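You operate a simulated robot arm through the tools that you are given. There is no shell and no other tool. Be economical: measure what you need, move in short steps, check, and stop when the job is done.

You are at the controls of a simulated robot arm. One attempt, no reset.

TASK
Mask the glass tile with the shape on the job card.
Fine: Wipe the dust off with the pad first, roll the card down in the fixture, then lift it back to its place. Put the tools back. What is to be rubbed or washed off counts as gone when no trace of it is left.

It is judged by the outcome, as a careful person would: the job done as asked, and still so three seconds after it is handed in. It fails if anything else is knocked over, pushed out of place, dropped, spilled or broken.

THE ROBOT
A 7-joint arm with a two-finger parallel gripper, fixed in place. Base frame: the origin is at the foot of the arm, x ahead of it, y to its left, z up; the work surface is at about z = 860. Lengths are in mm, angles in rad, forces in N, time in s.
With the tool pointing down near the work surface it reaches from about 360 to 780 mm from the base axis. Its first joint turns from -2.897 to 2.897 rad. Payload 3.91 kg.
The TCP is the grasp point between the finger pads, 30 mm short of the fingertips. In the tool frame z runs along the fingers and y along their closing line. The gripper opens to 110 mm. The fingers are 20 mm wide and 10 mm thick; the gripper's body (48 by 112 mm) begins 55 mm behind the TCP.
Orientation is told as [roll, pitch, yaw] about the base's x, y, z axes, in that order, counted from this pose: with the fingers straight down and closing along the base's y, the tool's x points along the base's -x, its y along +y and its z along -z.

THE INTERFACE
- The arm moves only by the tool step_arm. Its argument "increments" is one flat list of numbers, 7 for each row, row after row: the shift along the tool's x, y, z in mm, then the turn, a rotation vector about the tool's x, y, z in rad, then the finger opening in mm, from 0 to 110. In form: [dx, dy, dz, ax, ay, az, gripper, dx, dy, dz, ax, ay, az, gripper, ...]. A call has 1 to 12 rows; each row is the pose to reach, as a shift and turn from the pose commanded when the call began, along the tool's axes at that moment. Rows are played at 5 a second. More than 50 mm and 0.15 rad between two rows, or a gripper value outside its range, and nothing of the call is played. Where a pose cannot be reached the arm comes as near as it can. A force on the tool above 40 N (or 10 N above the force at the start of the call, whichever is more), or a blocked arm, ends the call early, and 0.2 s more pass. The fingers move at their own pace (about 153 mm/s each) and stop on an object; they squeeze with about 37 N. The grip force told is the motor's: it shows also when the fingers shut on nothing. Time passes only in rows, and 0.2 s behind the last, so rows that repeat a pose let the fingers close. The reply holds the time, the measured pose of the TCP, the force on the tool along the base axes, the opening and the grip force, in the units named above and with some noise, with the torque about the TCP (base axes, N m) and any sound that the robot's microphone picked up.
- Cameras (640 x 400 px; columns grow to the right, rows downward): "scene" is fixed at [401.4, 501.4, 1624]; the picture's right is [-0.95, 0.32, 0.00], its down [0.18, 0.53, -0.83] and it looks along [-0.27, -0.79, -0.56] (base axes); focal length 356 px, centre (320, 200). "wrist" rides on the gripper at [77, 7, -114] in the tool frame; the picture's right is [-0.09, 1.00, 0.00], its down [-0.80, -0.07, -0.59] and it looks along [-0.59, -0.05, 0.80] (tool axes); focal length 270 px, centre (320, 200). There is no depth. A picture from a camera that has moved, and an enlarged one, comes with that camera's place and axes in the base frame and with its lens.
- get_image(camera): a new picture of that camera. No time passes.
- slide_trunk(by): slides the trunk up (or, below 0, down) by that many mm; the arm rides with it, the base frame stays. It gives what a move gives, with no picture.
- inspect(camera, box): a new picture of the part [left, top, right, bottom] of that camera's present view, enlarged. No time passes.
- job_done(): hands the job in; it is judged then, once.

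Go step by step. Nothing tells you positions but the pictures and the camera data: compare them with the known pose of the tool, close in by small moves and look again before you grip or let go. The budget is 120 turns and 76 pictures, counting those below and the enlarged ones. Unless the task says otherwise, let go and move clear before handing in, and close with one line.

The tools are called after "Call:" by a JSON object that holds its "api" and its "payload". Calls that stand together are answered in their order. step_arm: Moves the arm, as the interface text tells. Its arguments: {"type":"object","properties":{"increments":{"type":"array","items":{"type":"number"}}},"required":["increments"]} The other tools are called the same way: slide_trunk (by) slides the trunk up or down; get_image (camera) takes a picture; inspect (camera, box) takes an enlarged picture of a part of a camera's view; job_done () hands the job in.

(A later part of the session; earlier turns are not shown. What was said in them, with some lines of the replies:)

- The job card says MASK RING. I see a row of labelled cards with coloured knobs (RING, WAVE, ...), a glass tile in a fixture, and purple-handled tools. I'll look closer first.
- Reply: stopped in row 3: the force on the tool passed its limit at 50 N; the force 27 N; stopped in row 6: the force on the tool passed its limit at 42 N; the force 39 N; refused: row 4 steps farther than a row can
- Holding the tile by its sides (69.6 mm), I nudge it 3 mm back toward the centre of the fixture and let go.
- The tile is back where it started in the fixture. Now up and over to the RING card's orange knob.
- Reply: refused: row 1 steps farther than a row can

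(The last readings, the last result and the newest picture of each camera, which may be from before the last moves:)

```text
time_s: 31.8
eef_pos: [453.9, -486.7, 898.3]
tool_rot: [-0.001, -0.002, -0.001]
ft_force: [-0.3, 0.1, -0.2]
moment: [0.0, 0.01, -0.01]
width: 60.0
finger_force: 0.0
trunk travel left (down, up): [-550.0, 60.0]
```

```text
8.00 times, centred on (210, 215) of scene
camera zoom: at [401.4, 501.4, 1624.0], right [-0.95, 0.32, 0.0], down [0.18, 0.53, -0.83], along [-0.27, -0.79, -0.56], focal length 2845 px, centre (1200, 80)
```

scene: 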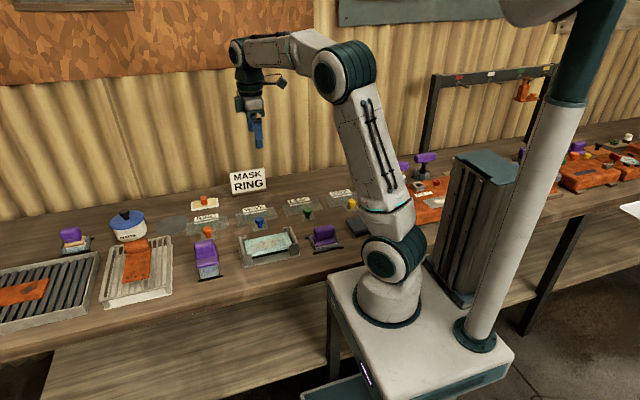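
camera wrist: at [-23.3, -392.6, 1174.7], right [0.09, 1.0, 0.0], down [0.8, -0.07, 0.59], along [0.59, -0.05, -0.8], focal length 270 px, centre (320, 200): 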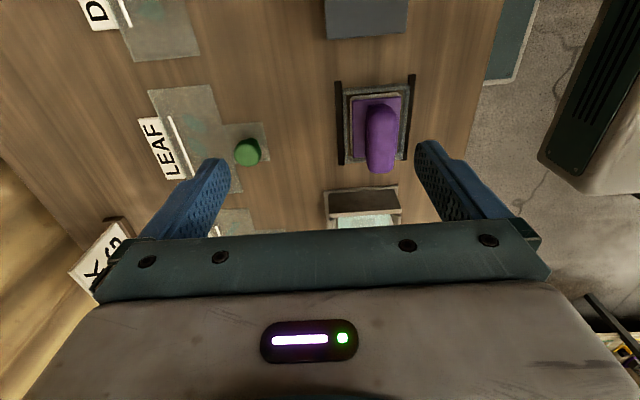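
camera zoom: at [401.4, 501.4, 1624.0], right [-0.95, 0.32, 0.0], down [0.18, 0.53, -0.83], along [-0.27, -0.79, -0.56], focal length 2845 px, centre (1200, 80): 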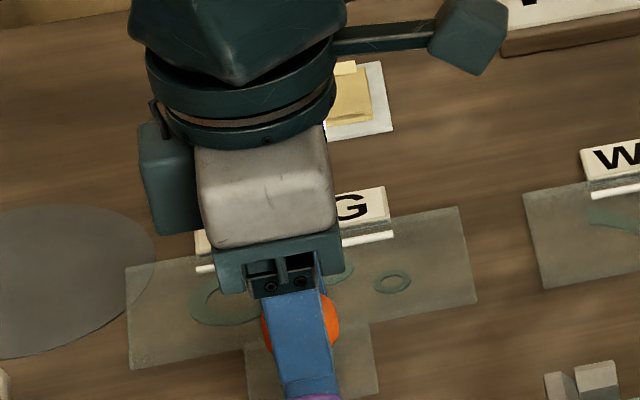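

Call:
{"api": "step_arm", "payload": {"increments": [0, 0, 0, 0, 0, 0, 0, 0, 0, 0, 0, 0, 0, 0, 0, 0, 0, 0, 0, 0, 0]}}

Call:
{"api": "step_arm", "payload": {"increments": [0, 0, -3, 0, 0, 0, 0, 0, 0, -8, 0, 0, 0, 0, 0, 0, -15, 0, 0, 0, 0, 0, 0, -25, 0, 0, 0, 0, 0, 0, -40, 0, 0, 0, 0]}}

Call:
{"api": "inspect", "payload": {"camera": "scene", "box": [170, 170, 250, 240]}}

Call:
{"api": "inspect", "payload": {"camera": "wrist", "box": [120, 0, 520, 240]}}

```text
time_s: 32.5
eef_pos: [454.2, -486.5, 897.6]
tool_rot: [0.0, -0.001, 0.0]
ft_force: [-1.3, 0.6, 0.7]
moment: [0.09, 0.0, 0.0]
width: 28.6
finger_force: 37.4
trunk travel left (down, up): [-550.0, 60.0]
```

```text
time_s: 33.8
eef_pos: [454.8, -488.0, 938.3]
tool_rot: [-0.002, 0.0, -0.002]
ft_force: [0.2, -0.2, -0.9]
moment: [0.04, 0.0, 0.02]
width: 28.9
finger_force: 37.4
trunk travel left (down, up): [-550.0, 60.0]
```

```text
5.71 times, centred on (210, 205) of scene
camera zoom: at [401.4, 501.4, 1624.0], right [-0.95, 0.32, 0.0], down [0.18, 0.53, -0.83], along [-0.27, -0.79, -0.56], focal length 2032 px, centre (949, 171)
```

zoom: 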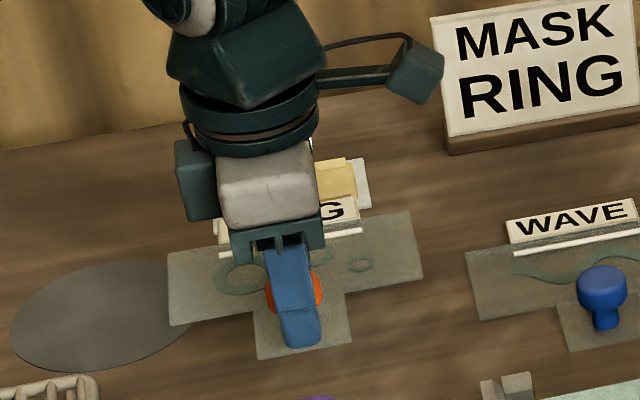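

```text
1.60 times, centred on (320, 120) of wrist
camera zoom: at [377.9, -479.1, 1053.1], right [0.09, 1.0, 0.0], down [0.8, -0.07, 0.59], along [0.59, -0.05, -0.8], focal length 432 px, centre (320, 328)
```

zoom: 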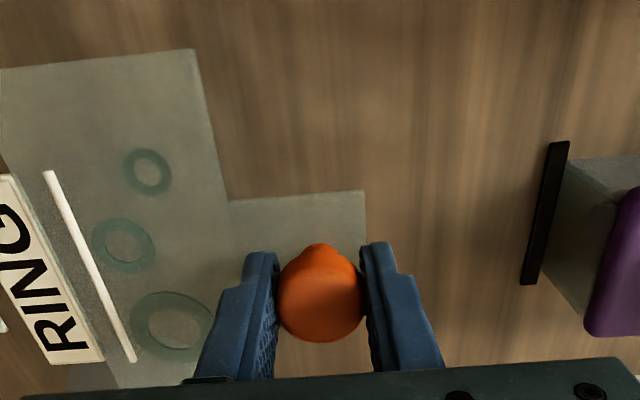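

Call:
{"api": "step_arm", "payload": {"increments": [0, 0, -30, 0, 0, 0, 0, 0, 0, -62, 0, 0, 0, 0, 20, 22, -62, 0, 0, 0, 0, 42, 47, -62, 0, 0, 0, 0, 64, 72, -62, 0, 0, 0, 0, 86, 97, -62, 0, 0, 0, 0, 108, 122, -62, 0, 0, 0, 0, 130, 147, -62, 0, 0, 0, 0, 150, 172, -62, 0, 0, 0, 0, 165, 190, -62, 0, 0, 0, 0, 174.5, 198.5, -62, 0, 0, 0, 0]}}

Call:
{"api": "inspect", "payload": {"camera": "wrist", "box": [120, 0, 520, 240]}}

Call:
{"api": "inspect", "payload": {"camera": "scene", "box": [220, 190, 316, 280]}}

```text
time_s: 36.1
eef_pos: [280.7, -288.7, 999.1]
tool_rot: [-0.002, -0.002, 0.0]
ft_force: [-0.1, -0.1, -0.9]
moment: [0.03, -0.02, -0.01]
width: 28.8
finger_force: 37.2
trunk travel left (down, up): [-550.0, 60.0]
```

```text
1.60 times, centred on (320, 120) of wrist
camera zoom: at [204.5, -280.2, 1114.2], right [0.09, 1.0, 0.0], down [0.8, -0.07, 0.6], along [0.59, -0.05, -0.8], focal length 432 px, centre (320, 328)
```

zoom: 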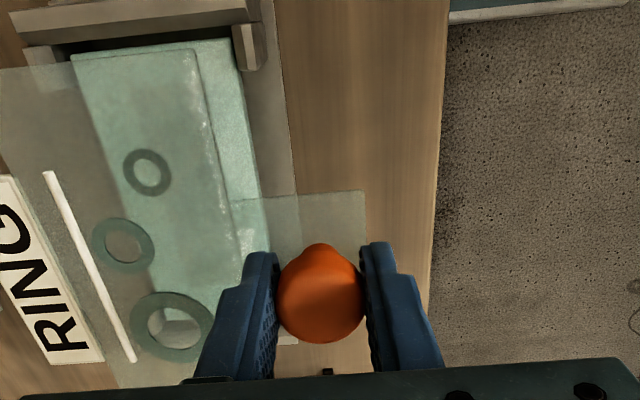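

```text
4.44 times, centred on (268, 235) of scene
camera zoom: at [401.4, 501.4, 1624.0], right [-0.95, 0.32, 0.0], down [0.18, 0.53, -0.83], along [-0.27, -0.79, -0.56], focal length 1580 px, centre (551, 44)
```

zoom: 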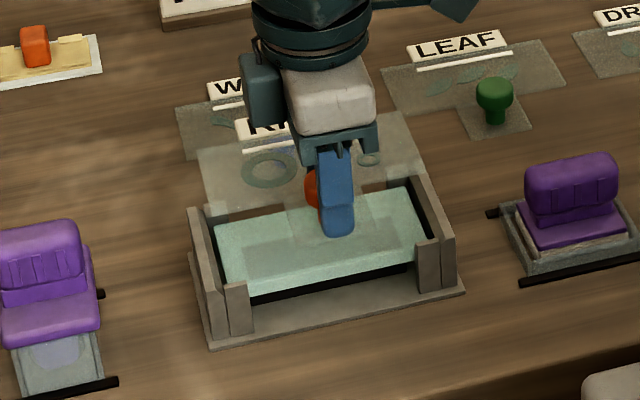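

Call:
{"api": "step_arm", "payload": {"increments": [0, 0, 20, 0, 0, 0, 0, 0, 0, 40, 0, 0, 0, 0]}}

Call:
{"api": "inspect", "payload": {"camera": "wrist", "box": [120, 0, 520, 240]}}

Call:
{"api": "inspect", "payload": {"camera": "scene", "box": [220, 190, 316, 280]}}

```text
time_s: 36.8
eef_pos: [281.8, -288.1, 959.7]
tool_rot: [-0.002, 0.0, 0.0]
ft_force: [1.5, -0.4, 0.2]
moment: [0.05, 0.02, 0.02]
width: 28.6
finger_force: 36.8
trunk travel left (down, up): [-550.0, 60.0]
```

```text
1.60 times, centred on (320, 120) of wrist
camera zoom: at [204.8, -280.7, 1074.1], right [0.09, 1.0, 0.0], down [0.8, -0.07, 0.6], along [0.59, -0.05, -0.8], focal length 432 px, centre (320, 328)
```

zoom: 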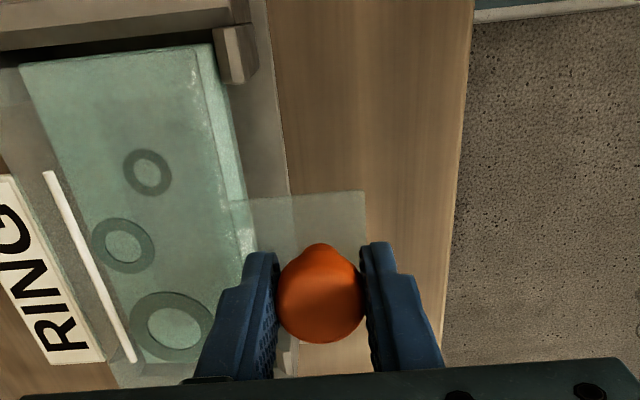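

```text
4.44 times, centred on (268, 235) of scene
camera zoom: at [401.4, 501.4, 1624.0], right [-0.95, 0.32, 0.0], down [0.18, 0.53, -0.83], along [-0.27, -0.79, -0.56], focal length 1580 px, centre (551, 44)
```

zoom: 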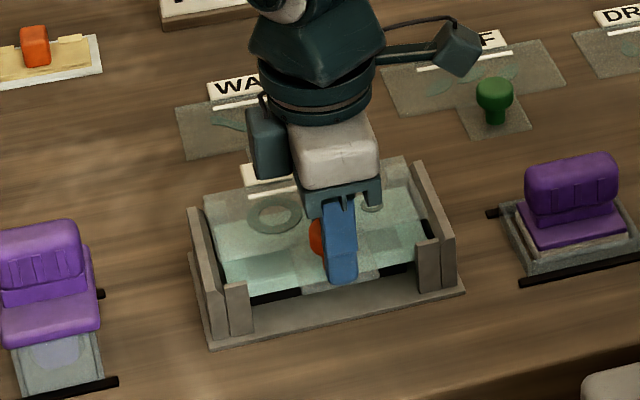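

Call:
{"api": "step_arm", "payload": {"increments": [2, 0, 8, 0, 0, 0, 0, 2, 0, 12, 0, 0, 0, 0]}}

Call:
{"api": "inspect", "payload": {"camera": "scene", "box": [240, 205, 300, 265]}}

Call:
{"api": "inspect", "payload": {"camera": "wrist", "box": [120, 0, 300, 120]}}

```text
time_s: 37.4
eef_pos: [278.4, -288.3, 946.7]
tool_rot: [-0.001, 0.002, -0.002]
ft_force: [-0.5, 0.0, -0.6]
moment: [0.0, 0.0, 0.0]
width: 28.7
finger_force: 37.3
trunk travel left (down, up): [-550.0, 60.0]
```

```text
6.67 times, centred on (270, 235) of scene
camera zoom: at [401.4, 501.4, 1624.0], right [-0.95, 0.32, 0.0], down [0.18, 0.53, -0.83], along [-0.27, -0.79, -0.56], focal length 2371 px, centre (653, -33)
```

zoom: 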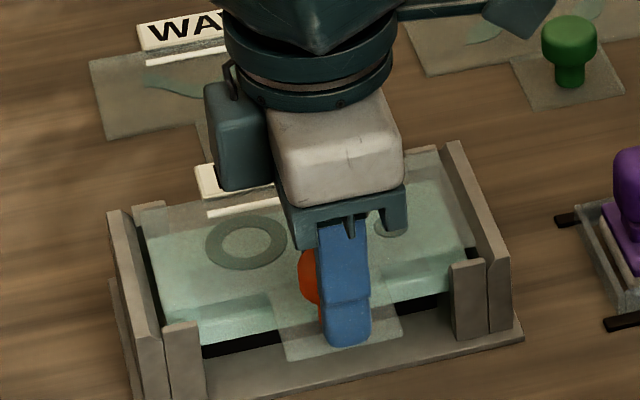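

```text
3.33 times, centred on (210, 60) of wrist
camera zoom: at [202.3, -280.8, 1062.0], right [0.09, 1.0, 0.0], down [0.8, -0.07, 0.6], along [0.59, -0.05, -0.8], focal length 901 px, centre (687, 667)
```

zoom: 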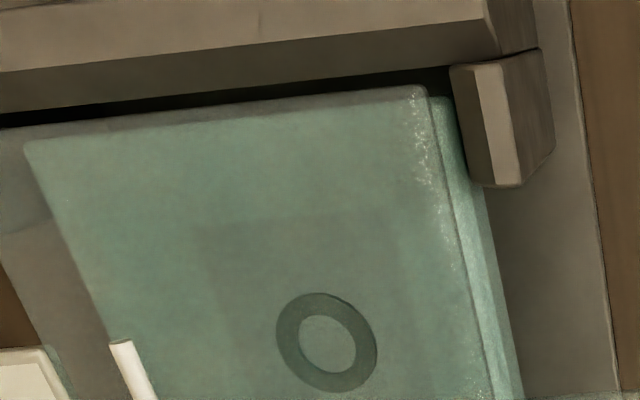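

Call:
{"api": "step_arm", "payload": {"increments": [0, -1, 3, 0, 0, 0, 0, 0, -1, 6, 0, 0, 0, 0, 0, -1, 8, 0, 0, 0, 0, 0, -1, 9.5, 0, 0, 0, 0]}}

Call:
{"api": "inspect", "payload": {"camera": "scene", "box": [240, 205, 300, 265]}}

Call:
{"api": "inspect", "payload": {"camera": "wrist", "box": [120, 0, 300, 120]}}

```text
time_s: 38.4
eef_pos: [278.6, -289.0, 938.2]
tool_rot: [-0.001, 0.001, -0.002]
ft_force: [0.5, -0.3, 0.2]
moment: [0.03, -0.05, 0.0]
width: 29.0
finger_force: 36.3
trunk travel left (down, up): [-550.0, 60.0]
```

```text
6.67 times, centred on (270, 235) of scene
camera zoom: at [401.4, 501.4, 1624.0], right [-0.95, 0.32, 0.0], down [0.18, 0.53, -0.83], along [-0.27, -0.79, -0.56], focal length 2371 px, centre (653, -33)
```

zoom: 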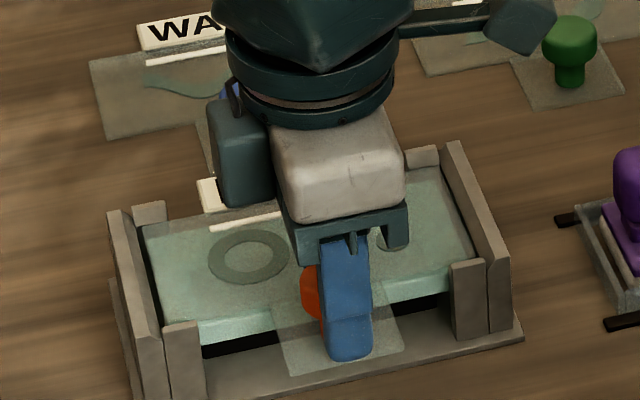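

```text
3.33 times, centred on (210, 60) of wrist
camera zoom: at [202.0, -281.9, 1052.5], right [0.09, 1.0, 0.0], down [0.8, -0.07, 0.6], along [0.59, -0.05, -0.8], focal length 901 px, centre (687, 667)
```

zoom: 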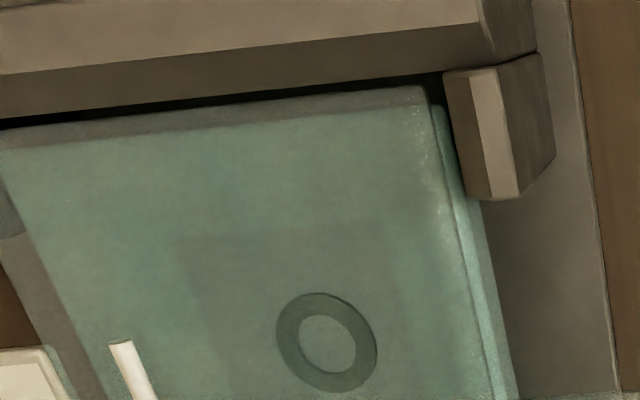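

Call:
{"api": "step_arm", "payload": {"increments": [0, 0, 1, 0, 0, 0, 0, 0, 0, 2, 0, 0, 0, 0, 0, 0, 3, 0, 0, 0, 0]}}

```text
time_s: 39.1
eef_pos: [278.7, -290.1, 935.5]
tool_rot: [-0.003, -0.003, 0.001]
ft_force: [-0.1, 1.7, 10.3]
moment: [-0.38, 0.06, 0.0]
width: 29.2
finger_force: 36.8
trunk travel left (down, up): [-550.0, 60.0]
```

Call:
{"api": "step_arm", "payload": {"increments": [0, 0, -1, 0, 0, 0, 0, 0, 0, -1, 0, 0, 0, 36, 0, 0, -1, 0, 0, 0, 36]}}

Call:
{"api": "inspect", "payload": {"camera": "scene", "box": [240, 205, 300, 265]}}

```text
time_s: 40.0
eef_pos: [278.4, -289.3, 935.5]
tool_rot: [-0.003, -0.001, 0.0]
ft_force: [-1.4, -0.5, 0.1]
moment: [-0.01, 0.0, 0.01]
width: 36.0
finger_force: 0.0
trunk travel left (down, up): [-550.0, 60.0]
```

```text
6.67 times, centred on (270, 235) of scene
camera zoom: at [401.4, 501.4, 1624.0], right [-0.95, 0.32, 0.0], down [0.18, 0.53, -0.83], along [-0.27, -0.79, -0.56], focal length 2371 px, centre (653, -33)
```

zoom: 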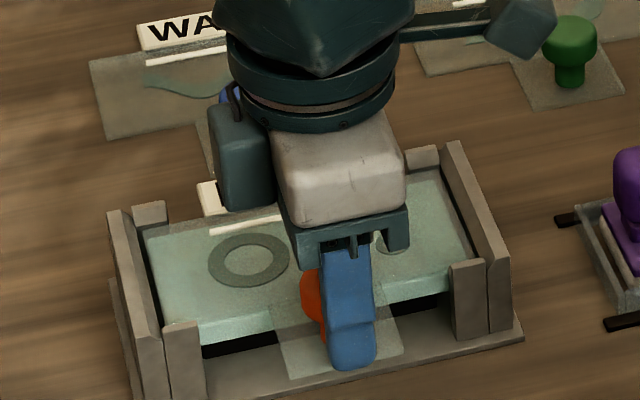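

Call:
{"api": "step_arm", "payload": {"increments": [0, 0, 0, 0, 0, 0, 60, 0, 0, -20, 0, 0, 0, 60, 0, 0, -50, 0, 0, 0, 60, 0, 0, -90, 0, 0, 0, 60]}}

Call:
{"api": "inspect", "payload": {"camera": "scene", "box": [240, 205, 300, 265]}}

Call:
{"api": "inspect", "payload": {"camera": "wrist", "box": [120, 0, 520, 240]}}

```text
time_s: 41.0
eef_pos: [278.1, -289.5, 1026.3]
tool_rot: [-0.002, 0.0, 0.0]
ft_force: [0.1, 0.2, 0.0]
moment: [0.01, 0.03, 0.0]
width: 59.8
finger_force: 0.1
trunk travel left (down, up): [-550.0, 60.0]
```

```text
6.67 times, centred on (270, 235) of scene
camera zoom: at [401.4, 501.4, 1624.0], right [-0.95, 0.32, 0.0], down [0.18, 0.53, -0.83], along [-0.27, -0.79, -0.56], focal length 2371 px, centre (653, -33)
```

zoom: 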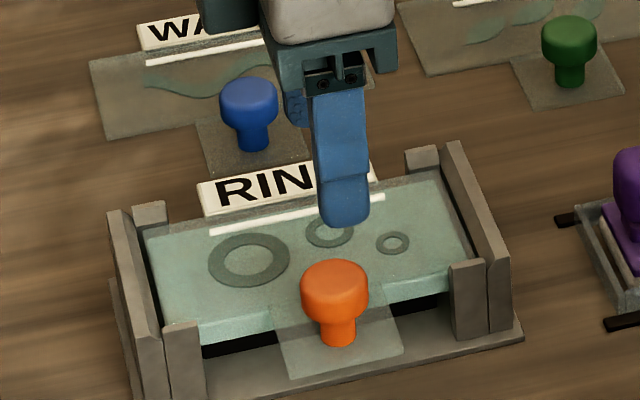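

```text
1.60 times, centred on (320, 120) of wrist
camera zoom: at [201.2, -281.4, 1140.7], right [0.09, 1.0, 0.0], down [0.8, -0.07, 0.59], along [0.59, -0.05, -0.8], focal length 432 px, centre (320, 328)
```

zoom: 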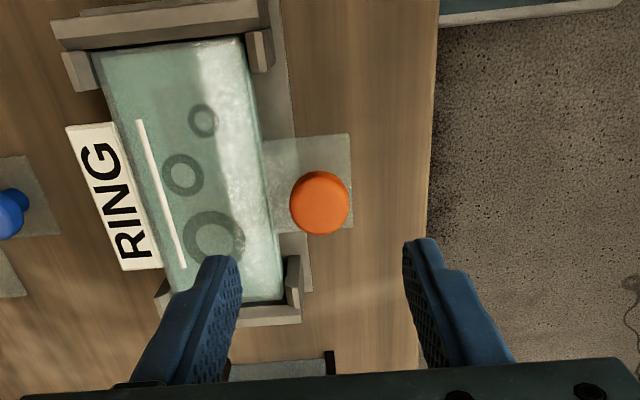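

Call:
{"api": "step_arm", "payload": {"increments": [-40, -15, 0, 0, 0, 0, 70, -80, -30, 0, 0, 0, 0, 70, -120, -48, 0, 0, 0, 0, 70]}}

Call:
{"api": "inspect", "payload": {"camera": "wrist", "box": [160, 40, 480, 240]}}

Call:
{"api": "inspect", "payload": {"camera": "scene", "box": [180, 235, 228, 283]}}

```text
time_s: 41.8
eef_pos: [398.7, -338.1, 1025.7]
tool_rot: [-0.002, 0.001, 0.001]
ft_force: [0.6, -0.4, 0.2]
moment: [0.0, -0.02, -0.02]
width: 69.8
finger_force: 0.0
trunk travel left (down, up): [-550.0, 60.0]
```

```text
2.00 times, centred on (320, 140) of wrist
camera zoom: at [323.3, -331.0, 1140.4], right [0.09, 1.0, 0.0], down [0.8, -0.07, 0.59], along [0.59, -0.05, -0.8], focal length 541 px, centre (320, 320)
```

zoom: 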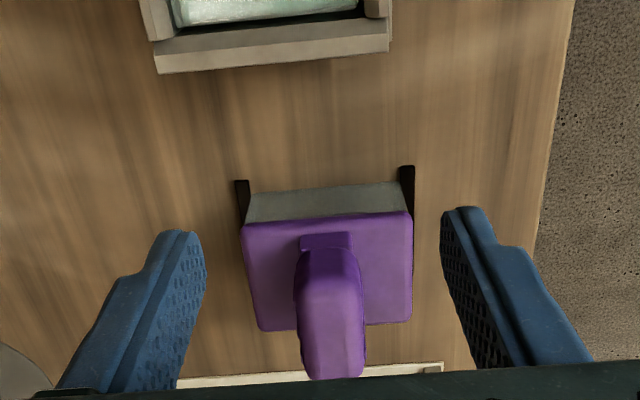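

```text
8.33 times, centred on (204, 259) of scene
camera zoom: at [401.4, 501.4, 1624.0], right [-0.95, 0.32, 0.0], down [0.18, 0.53, -0.83], along [-0.27, -0.79, -0.56], focal length 2964 px, centre (1287, -292)
```

zoom: 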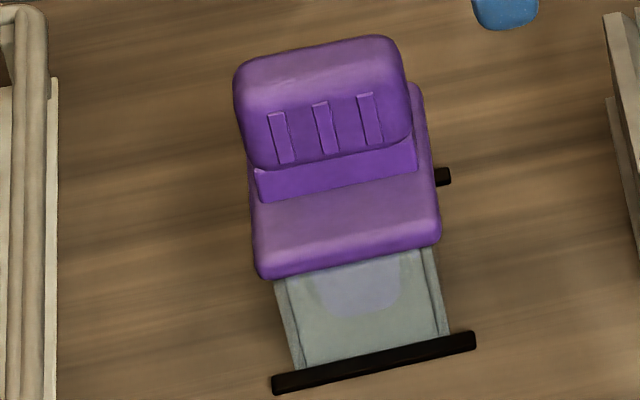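

Call:
{"api": "step_arm", "payload": {"increments": [-35, 0, 5, 0, 0, 0, 70, -66, 0, 10, 0, 0, 0, 70, -66, 0, 24, 0, 0, 0, 70]}}

Call:
{"api": "inspect", "payload": {"camera": "wrist", "box": [160, 40, 480, 240]}}

Call:
{"api": "inspect", "payload": {"camera": "scene", "box": [180, 215, 228, 275]}}

```text
time_s: 42.5
eef_pos: [465.5, -338.8, 1001.2]
tool_rot: [-0.003, 0.0, 0.0]
ft_force: [0.7, -0.9, -0.4]
moment: [-0.05, 0.02, -0.01]
width: 70.0
finger_force: 0.2
trunk travel left (down, up): [-550.0, 60.0]
```

```text
2.00 times, centred on (320, 140) of wrist
camera zoom: at [388.7, -330.3, 1116.5], right [0.09, 1.0, 0.0], down [0.8, -0.07, 0.59], along [0.59, -0.05, -0.8], focal length 541 px, centre (320, 320)
```

zoom: 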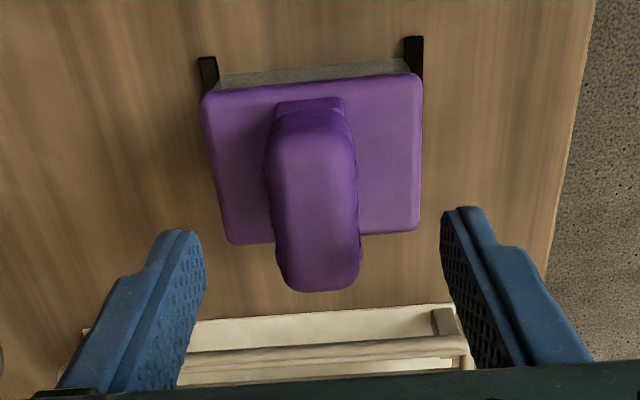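

```text
6.67 times, centred on (204, 245) of scene
camera zoom: at [401.4, 501.4, 1624.0], right [-0.95, 0.32, 0.0], down [0.18, 0.53, -0.83], along [-0.27, -0.79, -0.56], focal length 2371 px, centre (1093, -100)
```

zoom: 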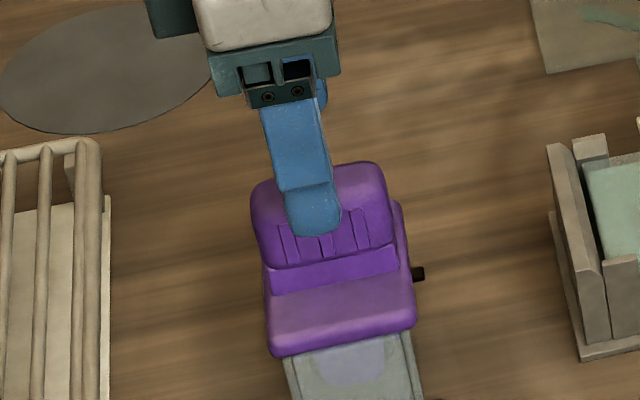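

Call:
{"api": "step_arm", "payload": {"increments": [3, 0, 25, 0, 0, 0, 70, 3, 0, 42, 0, 0, 0, 70, 3, 0, 52, 0, 0, 0, 70, 3, 0, 57, 0, 0, 0, 70]}}

Call:
{"api": "inspect", "payload": {"camera": "scene", "box": [180, 215, 228, 275]}}

```text
time_s: 43.5
eef_pos: [461.5, -338.8, 944.5]
tool_rot: [-0.002, 0.0, 0.0]
ft_force: [-0.1, 0.7, 2.8]
moment: [0.1, 0.01, 0.04]
width: 70.0
finger_force: 0.3
trunk travel left (down, up): [-550.0, 60.0]
```

```text
6.67 times, centred on (204, 245) of scene
camera zoom: at [401.4, 501.4, 1624.0], right [-0.95, 0.32, 0.0], down [0.18, 0.53, -0.83], along [-0.27, -0.79, -0.56], focal length 2371 px, centre (1093, -100)
```

zoom: 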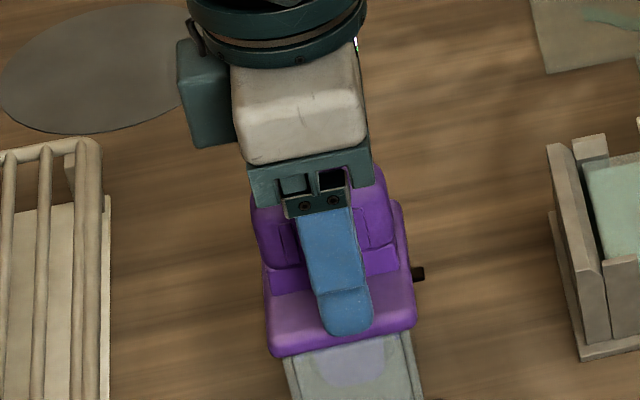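

Call:
{"api": "step_arm", "payload": {"increments": [0, 0, -1, 0, 0, 0, 0, 0, 0, -1, 0, 0, 0, 0, 0, 0, -1, 0, 0, 0, 0, 0, 0, -1, 0, 0, 0, 0]}}

Call:
{"api": "step_arm", "payload": {"increments": [0, 0, -2, 0, 0, 0, 0, 0, 0, -5, 0, 0, 0, 0, 0, 0, -10, 0, 0, 0, 0, 0, 0, -16, 0, 0, 0, 0, 0, 0, -24, 0, 0, 0, 0, 0, 0, -34, 0, 0, 0, 0]}}

Call:
{"api": "inspect", "payload": {"camera": "scene", "box": [180, 200, 240, 275]}}

Call:
{"api": "inspect", "payload": {"camera": "wrist", "box": [160, 40, 480, 240]}}

```text
time_s: 44.5
eef_pos: [459.5, -338.5, 945.7]
tool_rot: [0.0, -0.001, 0.0]
ft_force: [0.1, -0.1, 0.2]
moment: [-0.01, 0.0, -0.01]
width: 27.7
finger_force: 37.2
trunk travel left (down, up): [-550.0, 60.0]
```

```text
time_s: 46.0
eef_pos: [461.5, -336.6, 981.2]
tool_rot: [-0.003, -0.001, 0.001]
ft_force: [0.0, -0.8, -2.7]
moment: [-0.02, 0.03, -0.01]
width: 27.6
finger_force: 37.4
trunk travel left (down, up): [-550.0, 60.0]
```

```text
5.33 times, centred on (210, 238) of scene
camera zoom: at [401.4, 501.4, 1624.0], right [-0.95, 0.32, 0.0], down [0.18, 0.53, -0.83], along [-0.27, -0.79, -0.56], focal length 1897 px, centre (907, 0)
```

zoom: 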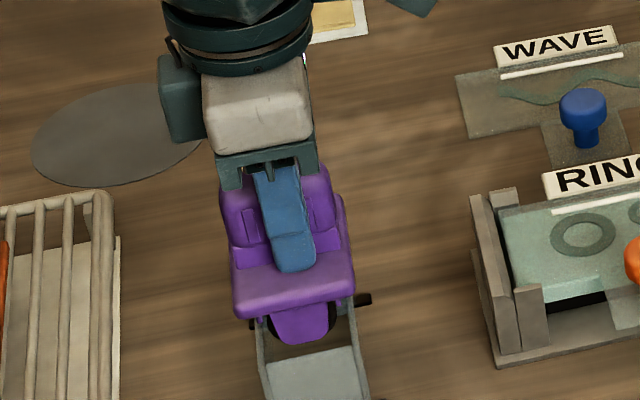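

```text
2.00 times, centred on (320, 140) of wrist
camera zoom: at [385.1, -329.9, 1095.5], right [0.09, 1.0, 0.0], down [0.8, -0.07, 0.6], along [0.59, -0.05, -0.8], focal length 541 px, centre (320, 320)
```

zoom: 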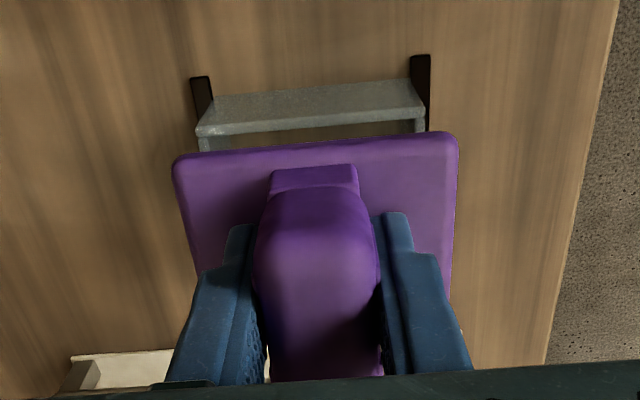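

Call:
{"api": "step_arm", "payload": {"increments": [0, 0, -20, 0, 0, 0, 0, 0, 0, -44, 0, 0, 0, 0, 20, -2, -44, 0, 0, 0, 0, 45, -4, -44, 0, 0, 0, 0, 70, -6, -44, 0, 0, 0, 0, 95, -8, -44, 0, 0, 0, 0, 120, -10, -44, 0, 0, 0, 0, 145, -12, -44, 0, 0, 0, 0, 170, -14, -44, 0, 0, 0, 0, 181.5, -14.5, -44, 0, 0, 0, 0, 181.5, -14.5, -30, 0, 0, 0, 0]}}

Call:
{"api": "inspect", "payload": {"camera": "scene", "box": [230, 185, 310, 265]}}

Call:
{"api": "inspect", "payload": {"camera": "wrist", "box": [120, 0, 520, 240]}}

```text
time_s: 48.4
eef_pos: [279.6, -352.6, 1009.4]
tool_rot: [-0.002, -0.001, -0.002]
ft_force: [-0.7, -0.2, -2.5]
moment: [0.0, 0.03, -0.02]
width: 27.5
finger_force: 36.8
trunk travel left (down, up): [-550.0, 60.0]
```

```text
5.00 times, centred on (270, 225) of scene
camera zoom: at [401.4, 501.4, 1624.0], right [-0.95, 0.32, 0.0], down [0.18, 0.53, -0.83], along [-0.27, -0.79, -0.56], focal length 1778 px, centre (570, 75)
```

zoom: 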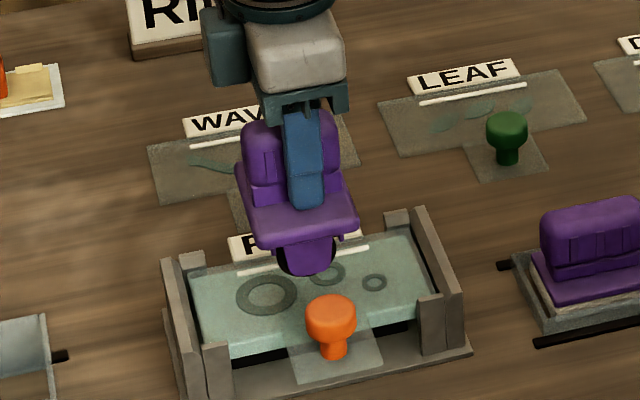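

```text
1.60 times, centred on (320, 120) of wrist
camera zoom: at [203.3, -344.6, 1124.7], right [0.09, 1.0, 0.0], down [0.8, -0.07, 0.6], along [0.59, -0.05, -0.8], focal length 432 px, centre (320, 328)
```

zoom: 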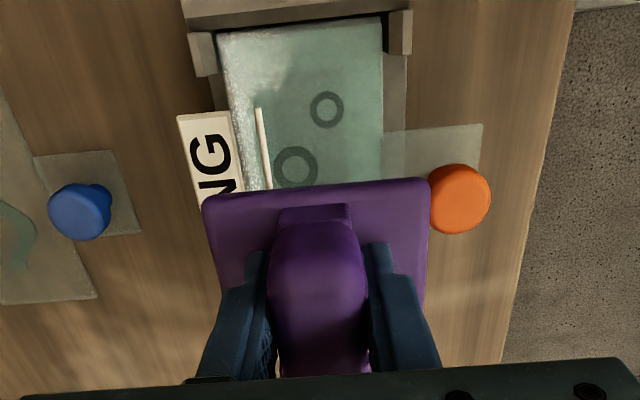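

Call:
{"api": "step_arm", "payload": {"increments": [0, 0, 10, 0, 0, 0, 0, 0, 0, 15, 0, 0, 0, 0, 0, 0, 17, 0, 0, 0, 0, 0, 0, 19, 0, 0, 0, 0, 0, 0, 21, 0, 0, 0, 0, 0, 0, 22.5, 0, 0, 0, 0]}}

Call:
{"api": "inspect", "payload": {"camera": "scene", "box": [240, 200, 300, 260]}}

```text
time_s: 49.8
eef_pos: [279.4, -352.2, 988.1]
tool_rot: [-0.001, -0.002, -0.004]
ft_force: [0.3, -0.2, -2.9]
moment: [0.06, 0.05, 0.02]
width: 27.8
finger_force: 37.3
trunk travel left (down, up): [-550.0, 60.0]
```

```text
6.67 times, centred on (270, 230) of scene
camera zoom: at [401.4, 501.4, 1624.0], right [-0.95, 0.32, 0.0], down [0.18, 0.53, -0.83], along [-0.27, -0.79, -0.56], focal length 2371 px, centre (653, 0)
```

zoom: 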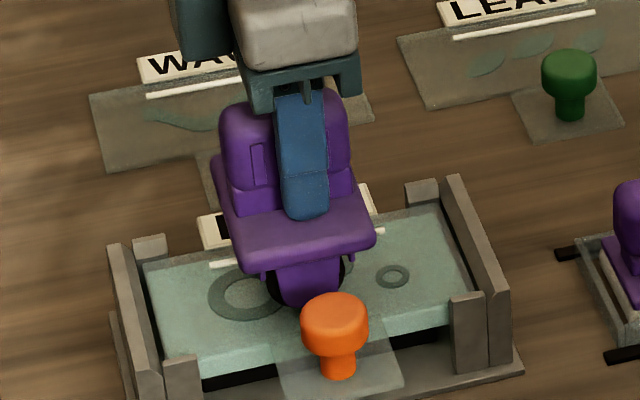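

Call:
{"api": "step_arm", "payload": {"increments": [0, 0, 1.5, 0, 0, 0, 0, 0, 0, 3, 0, 0, 0, 0, 0, 0, 4, 0, 0, 0, 0, 0, 0, 5, 0, 0, 0, 0]}}

```text
time_s: 50.8
eef_pos: [279.8, -350.9, 983.6]
tool_rot: [-0.004, 0.0, -0.001]
ft_force: [-0.4, 0.5, 15.9]
moment: [0.19, -0.04, 0.01]
width: 27.7
finger_force: 37.5
trunk travel left (down, up): [-550.0, 60.0]
```

Call:
{"api": "step_arm", "payload": {"increments": [-15, 0, 0, 0, 0, 0, 0, -30, 0, 0, 0, 0, 0, 0, -45, 0, 0, 0, 0, 0, 0, -30, 0, 0, 0, 0, 0, 0, -15, 0, 0, 0, 0, 0, 0, 0, 0, 0, 0, 0, 0, 0, 15, 0, 0, 0, 0, 0, 0, 30, 0, 0, 0, 0, 0, 0, 42, 0, 0, 0, 0, 0, 0, 50, 0, 0, 0, 0, 0, 0]}}

Call:
{"api": "inspect", "payload": {"camera": "scene", "box": [240, 200, 300, 260]}}

```text
time_s: 53.0
eef_pos: [227.9, -350.6, 983.6]
tool_rot: [-0.002, -0.002, 0.0]
ft_force: [-0.3, -3.5, 31.1]
moment: [-0.14, -0.1, -0.03]
width: 27.6
finger_force: 36.7
trunk travel left (down, up): [-550.0, 60.0]
```

```text
6.67 times, centred on (270, 230) of scene
camera zoom: at [401.4, 501.4, 1624.0], right [-0.95, 0.32, 0.0], down [0.18, 0.53, -0.83], along [-0.27, -0.79, -0.56], focal length 2371 px, centre (653, 0)
```

zoom: 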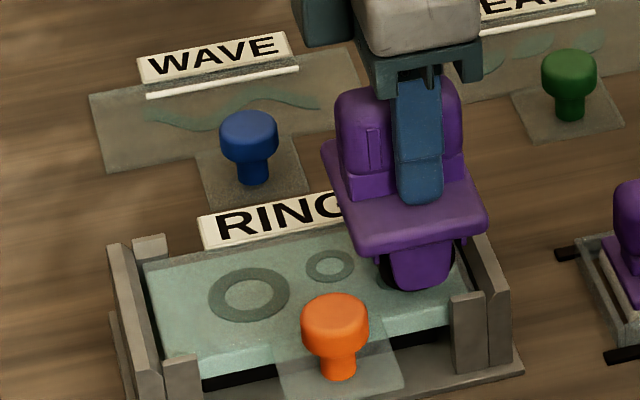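

Call:
{"api": "step_arm", "payload": {"increments": [-15, 0, 0, 0, 0, 0, 0, -30, 0, 0, 0, 0, 0, 0, -45, 0, 0, 0, 0, 0, 0, -60, 0, 0, 0, 0, 0, 0, -75, 0, 0, 0, 0, 0, 0, -90, 0, 0, 0, 0, 0, 0, -98, 0, 0, 0, 0, 0, 0]}}

Call:
{"api": "inspect", "payload": {"camera": "scene", "box": [240, 200, 300, 260]}}

```text
time_s: 54.5
eef_pos: [327.7, -350.3, 983.6]
tool_rot: [-0.004, -0.002, 0.002]
ft_force: [-0.7, 1.4, 30.7]
moment: [0.26, -0.16, -0.03]
width: 27.8
finger_force: 37.0
trunk travel left (down, up): [-550.0, 60.0]
```

```text
6.67 times, centred on (270, 230) of scene
camera zoom: at [401.4, 501.4, 1624.0], right [-0.95, 0.32, 0.0], down [0.18, 0.53, -0.83], along [-0.27, -0.79, -0.56], focal length 2371 px, centre (653, 0)
```

zoom: 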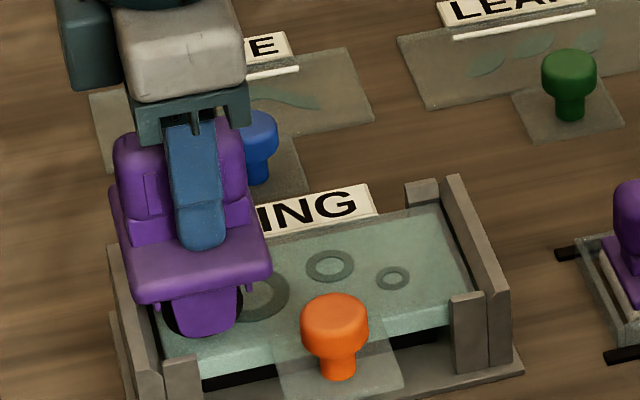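

Call:
{"api": "step_arm", "payload": {"increments": [0, 0, -20, 0, 0, 0, 0, 0, 0, -46, 0, 0, 0, 0, -25, 3, -46, 0, 0, 0, 0, -55, 6, -46, 0, 0, 0, 0, -85, 9, -46, 0, 0, 0, 0, -115, 12, -46, 0, 0, 0, 0, -133, 12.3, -46, 0, 0, 0, 0, -133, 12.3, -20, 0, 0, 0, 0, -133, 12.3, 4, 0, 0, 0, 0]}}

Call:
{"api": "inspect", "payload": {"camera": "wrist", "box": [160, 40, 480, 240]}}

Call:
{"api": "inspect", "payload": {"camera": "scene", "box": [180, 200, 240, 275]}}

```text
time_s: 56.5
eef_pos: [462.8, -339.7, 976.9]
tool_rot: [-0.002, -0.001, 0.0]
ft_force: [-0.7, 0.0, -2.8]
moment: [0.02, 0.02, 0.02]
width: 27.6
finger_force: 37.0
trunk travel left (down, up): [-550.0, 60.0]
```

```text
2.00 times, centred on (320, 140) of wrist
camera zoom: at [386.2, -332.2, 1092.3], right [0.09, 1.0, 0.0], down [0.8, -0.07, 0.59], along [0.59, -0.05, -0.8], focal length 541 px, centre (320, 320)
```

zoom: 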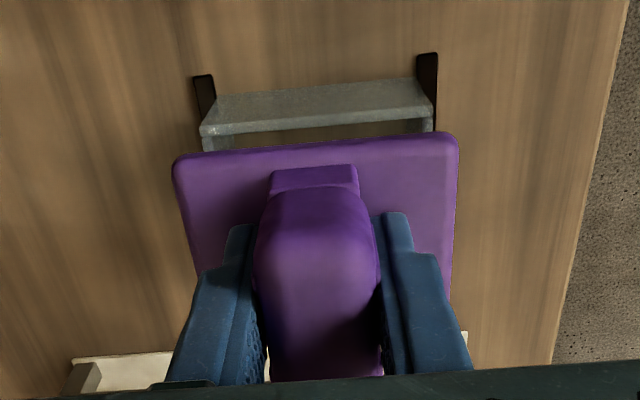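

```text
5.33 times, centred on (210, 238) of scene
camera zoom: at [401.4, 501.4, 1624.0], right [-0.95, 0.32, 0.0], down [0.18, 0.53, -0.83], along [-0.27, -0.79, -0.56], focal length 1897 px, centre (907, 0)
```

zoom: 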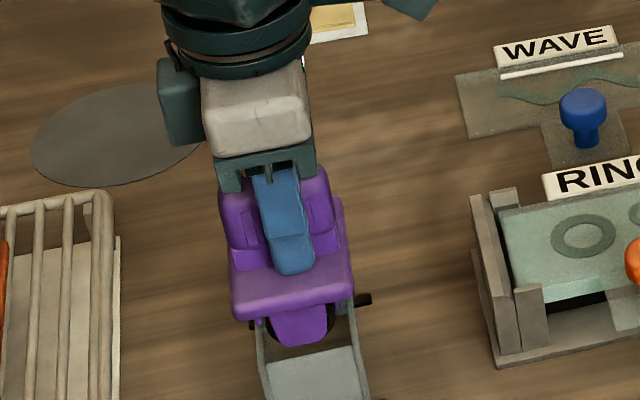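

Call:
{"api": "step_arm", "payload": {"increments": [0, 2, 10, 0, 0, 0, 0, 0, 2, 20, 0, 0, 0, 0, 0, 2, 25, 0, 0, 0, 0]}}

Call:
{"api": "inspect", "payload": {"camera": "wrist", "box": [160, 40, 480, 240]}}

Call:
{"api": "inspect", "payload": {"camera": "scene", "box": [180, 215, 228, 275]}}

```text
time_s: 57.4
eef_pos: [461.6, -338.1, 951.7]
tool_rot: [-0.002, 0.001, 0.0]
ft_force: [-0.5, 1.0, -3.6]
moment: [-0.03, -0.01, -0.01]
width: 27.8
finger_force: 37.3
trunk travel left (down, up): [-550.0, 60.0]
```

```text
2.00 times, centred on (320, 140) of wrist
camera zoom: at [385.1, -329.9, 1067.8], right [0.09, 1.0, 0.0], down [0.8, -0.07, 0.6], along [0.59, -0.05, -0.8], focal length 541 px, centre (320, 320)
```

zoom: 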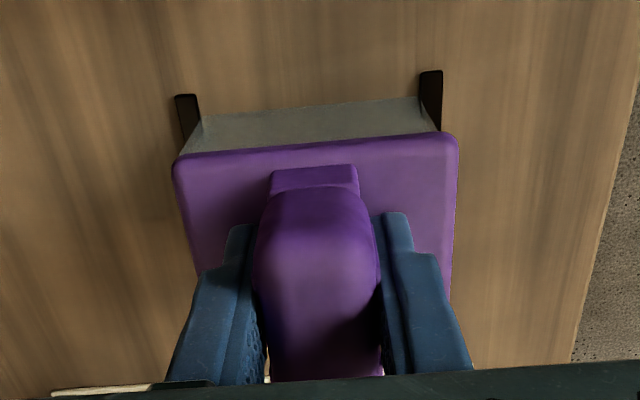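

```text
6.67 times, centred on (204, 245) of scene
camera zoom: at [401.4, 501.4, 1624.0], right [-0.95, 0.32, 0.0], down [0.18, 0.53, -0.83], along [-0.27, -0.79, -0.56], focal length 2371 px, centre (1093, -100)
```

zoom: 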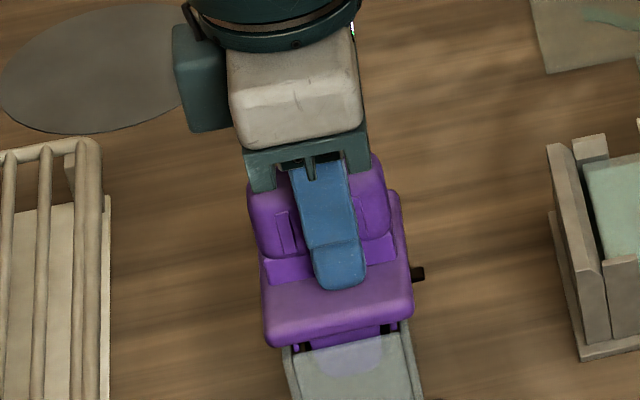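

Call:
{"api": "step_arm", "payload": {"increments": [0, 0, 3, 0, 0, 0, 0, 0, 0, 5, 0, 0, 0, 0, 0, 0, 6.5, 0, 0, 0, 0, 0, 0, 8, 0, 0, 0, 0]}}

```text
time_s: 58.4
eef_pos: [461.0, -337.8, 946.1]
tool_rot: [-0.003, 0.0, -0.001]
ft_force: [-0.1, -0.8, -2.1]
moment: [0.01, -0.02, 0.0]
width: 28.0
finger_force: 37.1
trunk travel left (down, up): [-550.0, 60.0]
```

Call:
{"api": "step_arm", "payload": {"increments": [0, 0, 1.5, 0, 0, 0, 0, 0, 0, 3, 0, 0, 0, 0, 0, 0, 4, 0, 0, 0, 0]}}

Call:
{"api": "inspect", "payload": {"camera": "scene", "box": [180, 235, 228, 283]}}

```text
time_s: 59.1
eef_pos: [460.3, -337.5, 945.6]
tool_rot: [-0.007, -0.009, -0.003]
ft_force: [1.5, -0.5, 37.1]
moment: [1.45, 0.71, -0.06]
width: 27.8
finger_force: 36.8
trunk travel left (down, up): [-550.0, 60.0]
```

```text
8.33 times, centred on (204, 259) of scene
camera zoom: at [401.4, 501.4, 1624.0], right [-0.95, 0.32, 0.0], down [0.18, 0.53, -0.83], along [-0.27, -0.79, -0.56], focal length 2964 px, centre (1287, -292)
```

zoom: 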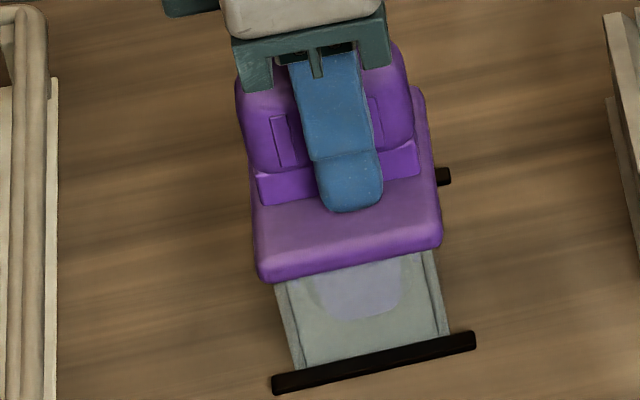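

Call:
{"api": "step_arm", "payload": {"increments": [0, 0, -2.5, 0, 0, 0, 0, 0, 0, -2.5, 0, 0, 0, 60, 0, 0, -2.5, 0, 0, 0, 60, 0, 0, -25, 0, 0, 0, 60, 0, 0, -60, 0, 0, 0, 60, 0, 0, -85, 0, 0, 0, 60]}}

Call:
{"api": "get_image", "payload": {"camera": "scene"}}

```text
time_s: 60.5
eef_pos: [461.3, -338.6, 1026.4]
tool_rot: [-0.002, 0.001, -0.002]
ft_force: [0.0, 0.4, -0.6]
moment: [0.04, 0.02, -0.01]
width: 60.0
finger_force: 0.0
trunk travel left (down, up): [-550.0, 60.0]
```

```text
3 pictures are left
```

scene: 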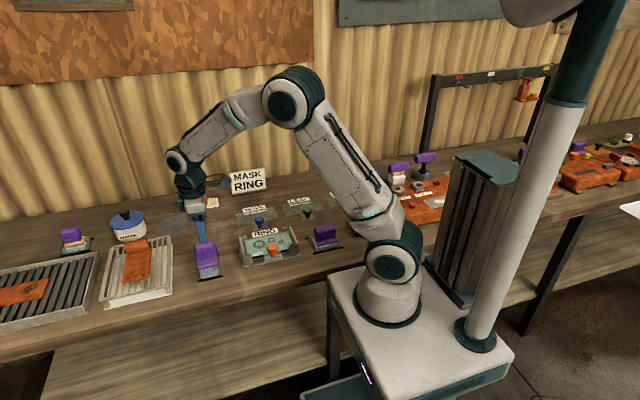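

Call:
{"api": "step_arm", "payload": {"increments": [40, 10, 0, 0, 0, 0, 60, 80, 20, 0, 0, 0, 0, 60, 120, 35, 0, 0, 0, 0, 60, 155, 49.3, 0, 0, 0, 0, 60, 182.8, 49.3, 0, 0, 0, 0, 60, 182.8, 49.3, 35, 0, 0, 0, 60, 182.8, 49.3, 60, 0, 0, 0, 60]}}

```text
time_s: 62.1
eef_pos: [278.6, -288.7, 966.3]
tool_rot: [-0.002, -0.001, 0.001]
ft_force: [-0.7, -0.6, 0.2]
moment: [0.0, 0.02, 0.01]
width: 60.2
finger_force: 0.0
trunk travel left (down, up): [-550.0, 60.0]
```

Call:
{"api": "step_arm", "payload": {"increments": [0, 0, 0, 0, 0, 0, 46, 0, 0, 15, 0, 0, 0, 46, 0, 0, 25, 0, 0, 0, 46, 0, 0, 30, 0, 0, 0, 46, 0, 0, 30, 0, 0, 0, 46]}}

Call:
{"api": "step_arm", "payload": {"increments": [0, 0, 0, 0, 0, 0, 0, 0, 0, 0, 0, 0, 0, 0, 0, 0, 0, 0, 0, 0, 0]}}

```text
time_s: 63.4
eef_pos: [277.3, -288.6, 937.4]
tool_rot: [-0.003, 0.0, -0.001]
ft_force: [-0.6, 0.1, 0.7]
moment: [0.03, -0.02, -0.01]
width: 45.9
finger_force: 0.1
trunk travel left (down, up): [-550.0, 60.0]
```

```text
time_s: 64.2
eef_pos: [278.1, -288.0, 937.8]
tool_rot: [-0.003, 0.001, -0.002]
ft_force: [0.1, 0.5, -0.2]
moment: [0.03, 0.0, 0.0]
width: 28.9
finger_force: 37.0
trunk travel left (down, up): [-550.0, 60.0]
```

Call:
{"api": "step_arm", "payload": {"increments": [0, 0, -2, 0, 0, 0, 0, 0, 0, -5, 0, 0, 0, 0, 0, 0, -10, 0, 0, 0, 0, 0, 0, -18, 0, 0, 0, 0, 0, 0, -30, 0, 0, 0, 0, 0, 0, -45, 0, 0, 0, 0, 0, 0, -62, 0, 0, 0, 0]}}

```text
time_s: 65.8
eef_pos: [279.1, -289.4, 999.0]
tool_rot: [-0.001, 0.001, -0.003]
ft_force: [-0.6, -0.2, -0.5]
moment: [-0.02, 0.04, -0.01]
width: 28.8
finger_force: 37.4
trunk travel left (down, up): [-550.0, 60.0]
```

Call:
{"api": "step_arm", "payload": {"increments": [-10, -9, 0, 0, 0, 0, 0, -26, -28, 0, 0, 0, 0, 0, -46, -52, 0, 0, 0, 0, 0, -68, -77, 0, 0, 0, 0, 0, -90, -102, 0, 0, 0, 0, 0, -112, -127, 0, 0, 0, 0, 0, -134, -152, 0, 0, 0, 0, 0, -156, -177, 0, 0, 0, 0, 0, -175.9, -198.1, 0, 0, 0, 0, 0, -175.9, -198.1, 30, 0, 0, 0, 0, -175.9, -198.1, 60, 0, 0, 0, 0]}}

Call:
{"api": "get_image", "payload": {"camera": "scene"}}

```text
time_s: 68.2
eef_pos: [454.3, -489.1, 938.3]
tool_rot: [-0.001, 0.001, -0.001]
ft_force: [0.1, -0.2, -0.2]
moment: [0.04, -0.02, -0.03]
width: 29.2
finger_force: 37.3
trunk travel left (down, up): [-550.0, 60.0]
```

```text
2 pictures are left
```

scene: 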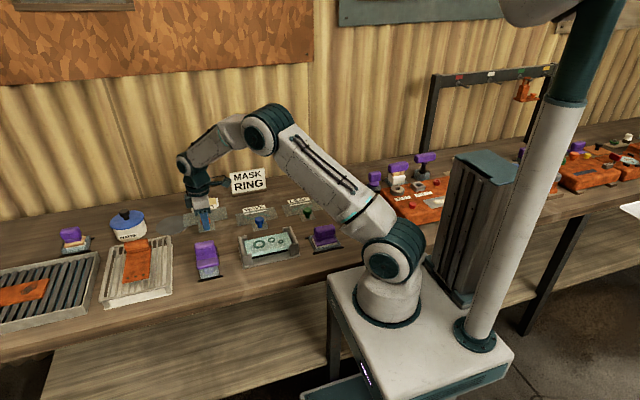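

Call:
{"api": "step_arm", "payload": {"increments": [0, 0, 12, 0, 0, 0, 0, 0, 0, 24, 0, 0, 0, 0, 0, 0, 32, 0, 0, 0, 0, 0, 0, 36, 0, 0, 0, 0, 0, 0, 38, 0, 0, 0, 0]}}

Call:
{"api": "step_arm", "payload": {"increments": [0, 0, 1, 0, 0, 0, 0, 0, 0, 2, 0, 0, 0, 0]}}

```text
time_s: 69.3
eef_pos: [453.5, -486.8, 900.6]
tool_rot: [-0.002, 0.0, -0.001]
ft_force: [-0.6, 0.9, -0.4]
moment: [0.04, 0.0, -0.02]
width: 28.6
finger_force: 37.2
trunk travel left (down, up): [-550.0, 60.0]
```

```text
time_s: 70.0
eef_pos: [453.8, -485.9, 899.3]
tool_rot: [-0.002, 0.002, 0.001]
ft_force: [-0.2, 0.6, -0.2]
moment: [0.03, -0.01, -0.02]
width: 28.9
finger_force: 37.1
trunk travel left (down, up): [-550.0, 60.0]
```

Call:
{"api": "step_arm", "payload": {"increments": [0, 0, 1, 0, 0, 0, 0, 0, 0, 2, 0, 0, 0, 0]}}

```text
time_s: 70.5
eef_pos: [454.3, -488.1, 898.6]
tool_rot: [-0.004, -0.003, 0.001]
ft_force: [0.4, 0.9, 12.6]
moment: [0.22, 0.1, 0.01]
width: 29.1
finger_force: 36.7
trunk travel left (down, up): [-550.0, 60.0]
```

The card is down on the bench (12 N), at its original spot. I'll ease off, open, lift clear and look.

Call:
{"api": "step_arm", "payload": {"increments": [0, 0, -1, 0, 0, 0, 0, 0, 0, -1, 0, 0, 0, 50, 0, 0, -1, 0, 0, 0, 60, 0, 0, -15, 0, 0, 0, 60, 0, 0, -50, 0, 0, 0, 60, 0, 0, -100, 0, 0, 0, 60, 0, 0, -150, 0, 0, 0, 60, 30, 20, -180, 0, 0, 0, 60, 70, 30, -200, 0, 0, 0, 60, 100, 40, -230, 0, 0, 0, 60, 140, 40, -250, 0, 0, 0, 60]}}

Call:
{"api": "inspect", "payload": {"camera": "scene", "box": [180, 160, 380, 285]}}

```text
time_s: 73.0
eef_pos: [312.1, -447.0, 1147.2]
tool_rot: [-0.001, -0.001, -0.002]
ft_force: [0.4, -0.6, -0.1]
moment: [-0.01, -0.01, -0.02]
width: 59.9
finger_force: 0.1
trunk travel left (down, up): [-550.0, 60.0]
```

```text
3.20 times, centred on (280, 222) of scene
camera zoom: at [401.4, 501.4, 1624.0], right [-0.95, 0.32, 0.0], down [0.18, 0.53, -0.83], along [-0.27, -0.79, -0.56], focal length 1138 px, centre (448, 128)
```

zoom: 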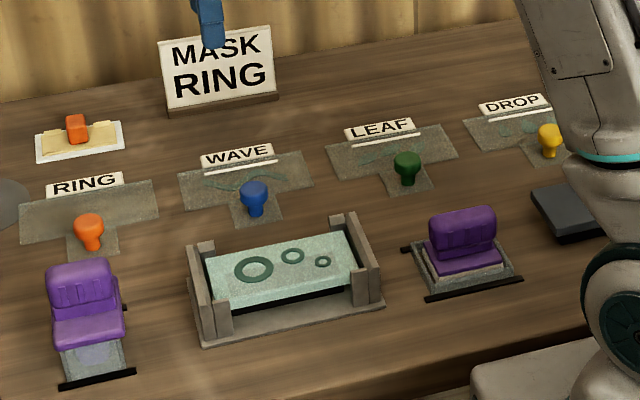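

Call:
{"api": "inspect", "payload": {"camera": "scene", "box": [180, 235, 228, 283]}}

```text
8.33 times, centred on (204, 259) of scene
camera zoom: at [401.4, 501.4, 1624.0], right [-0.95, 0.32, 0.0], down [0.18, 0.53, -0.83], along [-0.27, -0.79, -0.56], focal length 2964 px, centre (1287, -292)
```

zoom: 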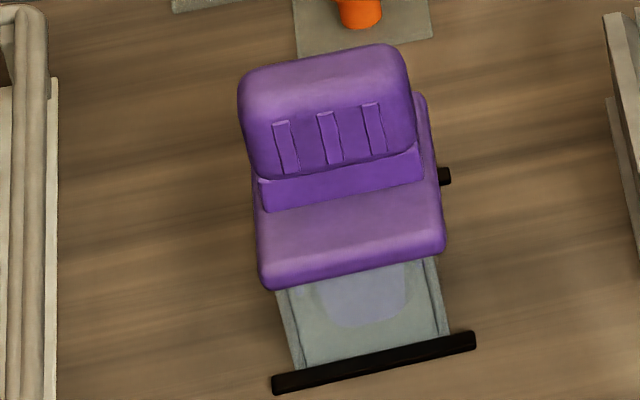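

The ring mask is on the tile, the dust is wiped off and both tools are in their trays. The RING card is back in its place, and the gripper is empty and clear.

Call:
{"api": "job_done", "payload": {}}

```text
The job is handed in.
```

The glass tile now carries the RING mask, with the dust wiped off first; the card and both tools are back in place (the roller sits about 3 mm over in its tray), and the job is handed in.
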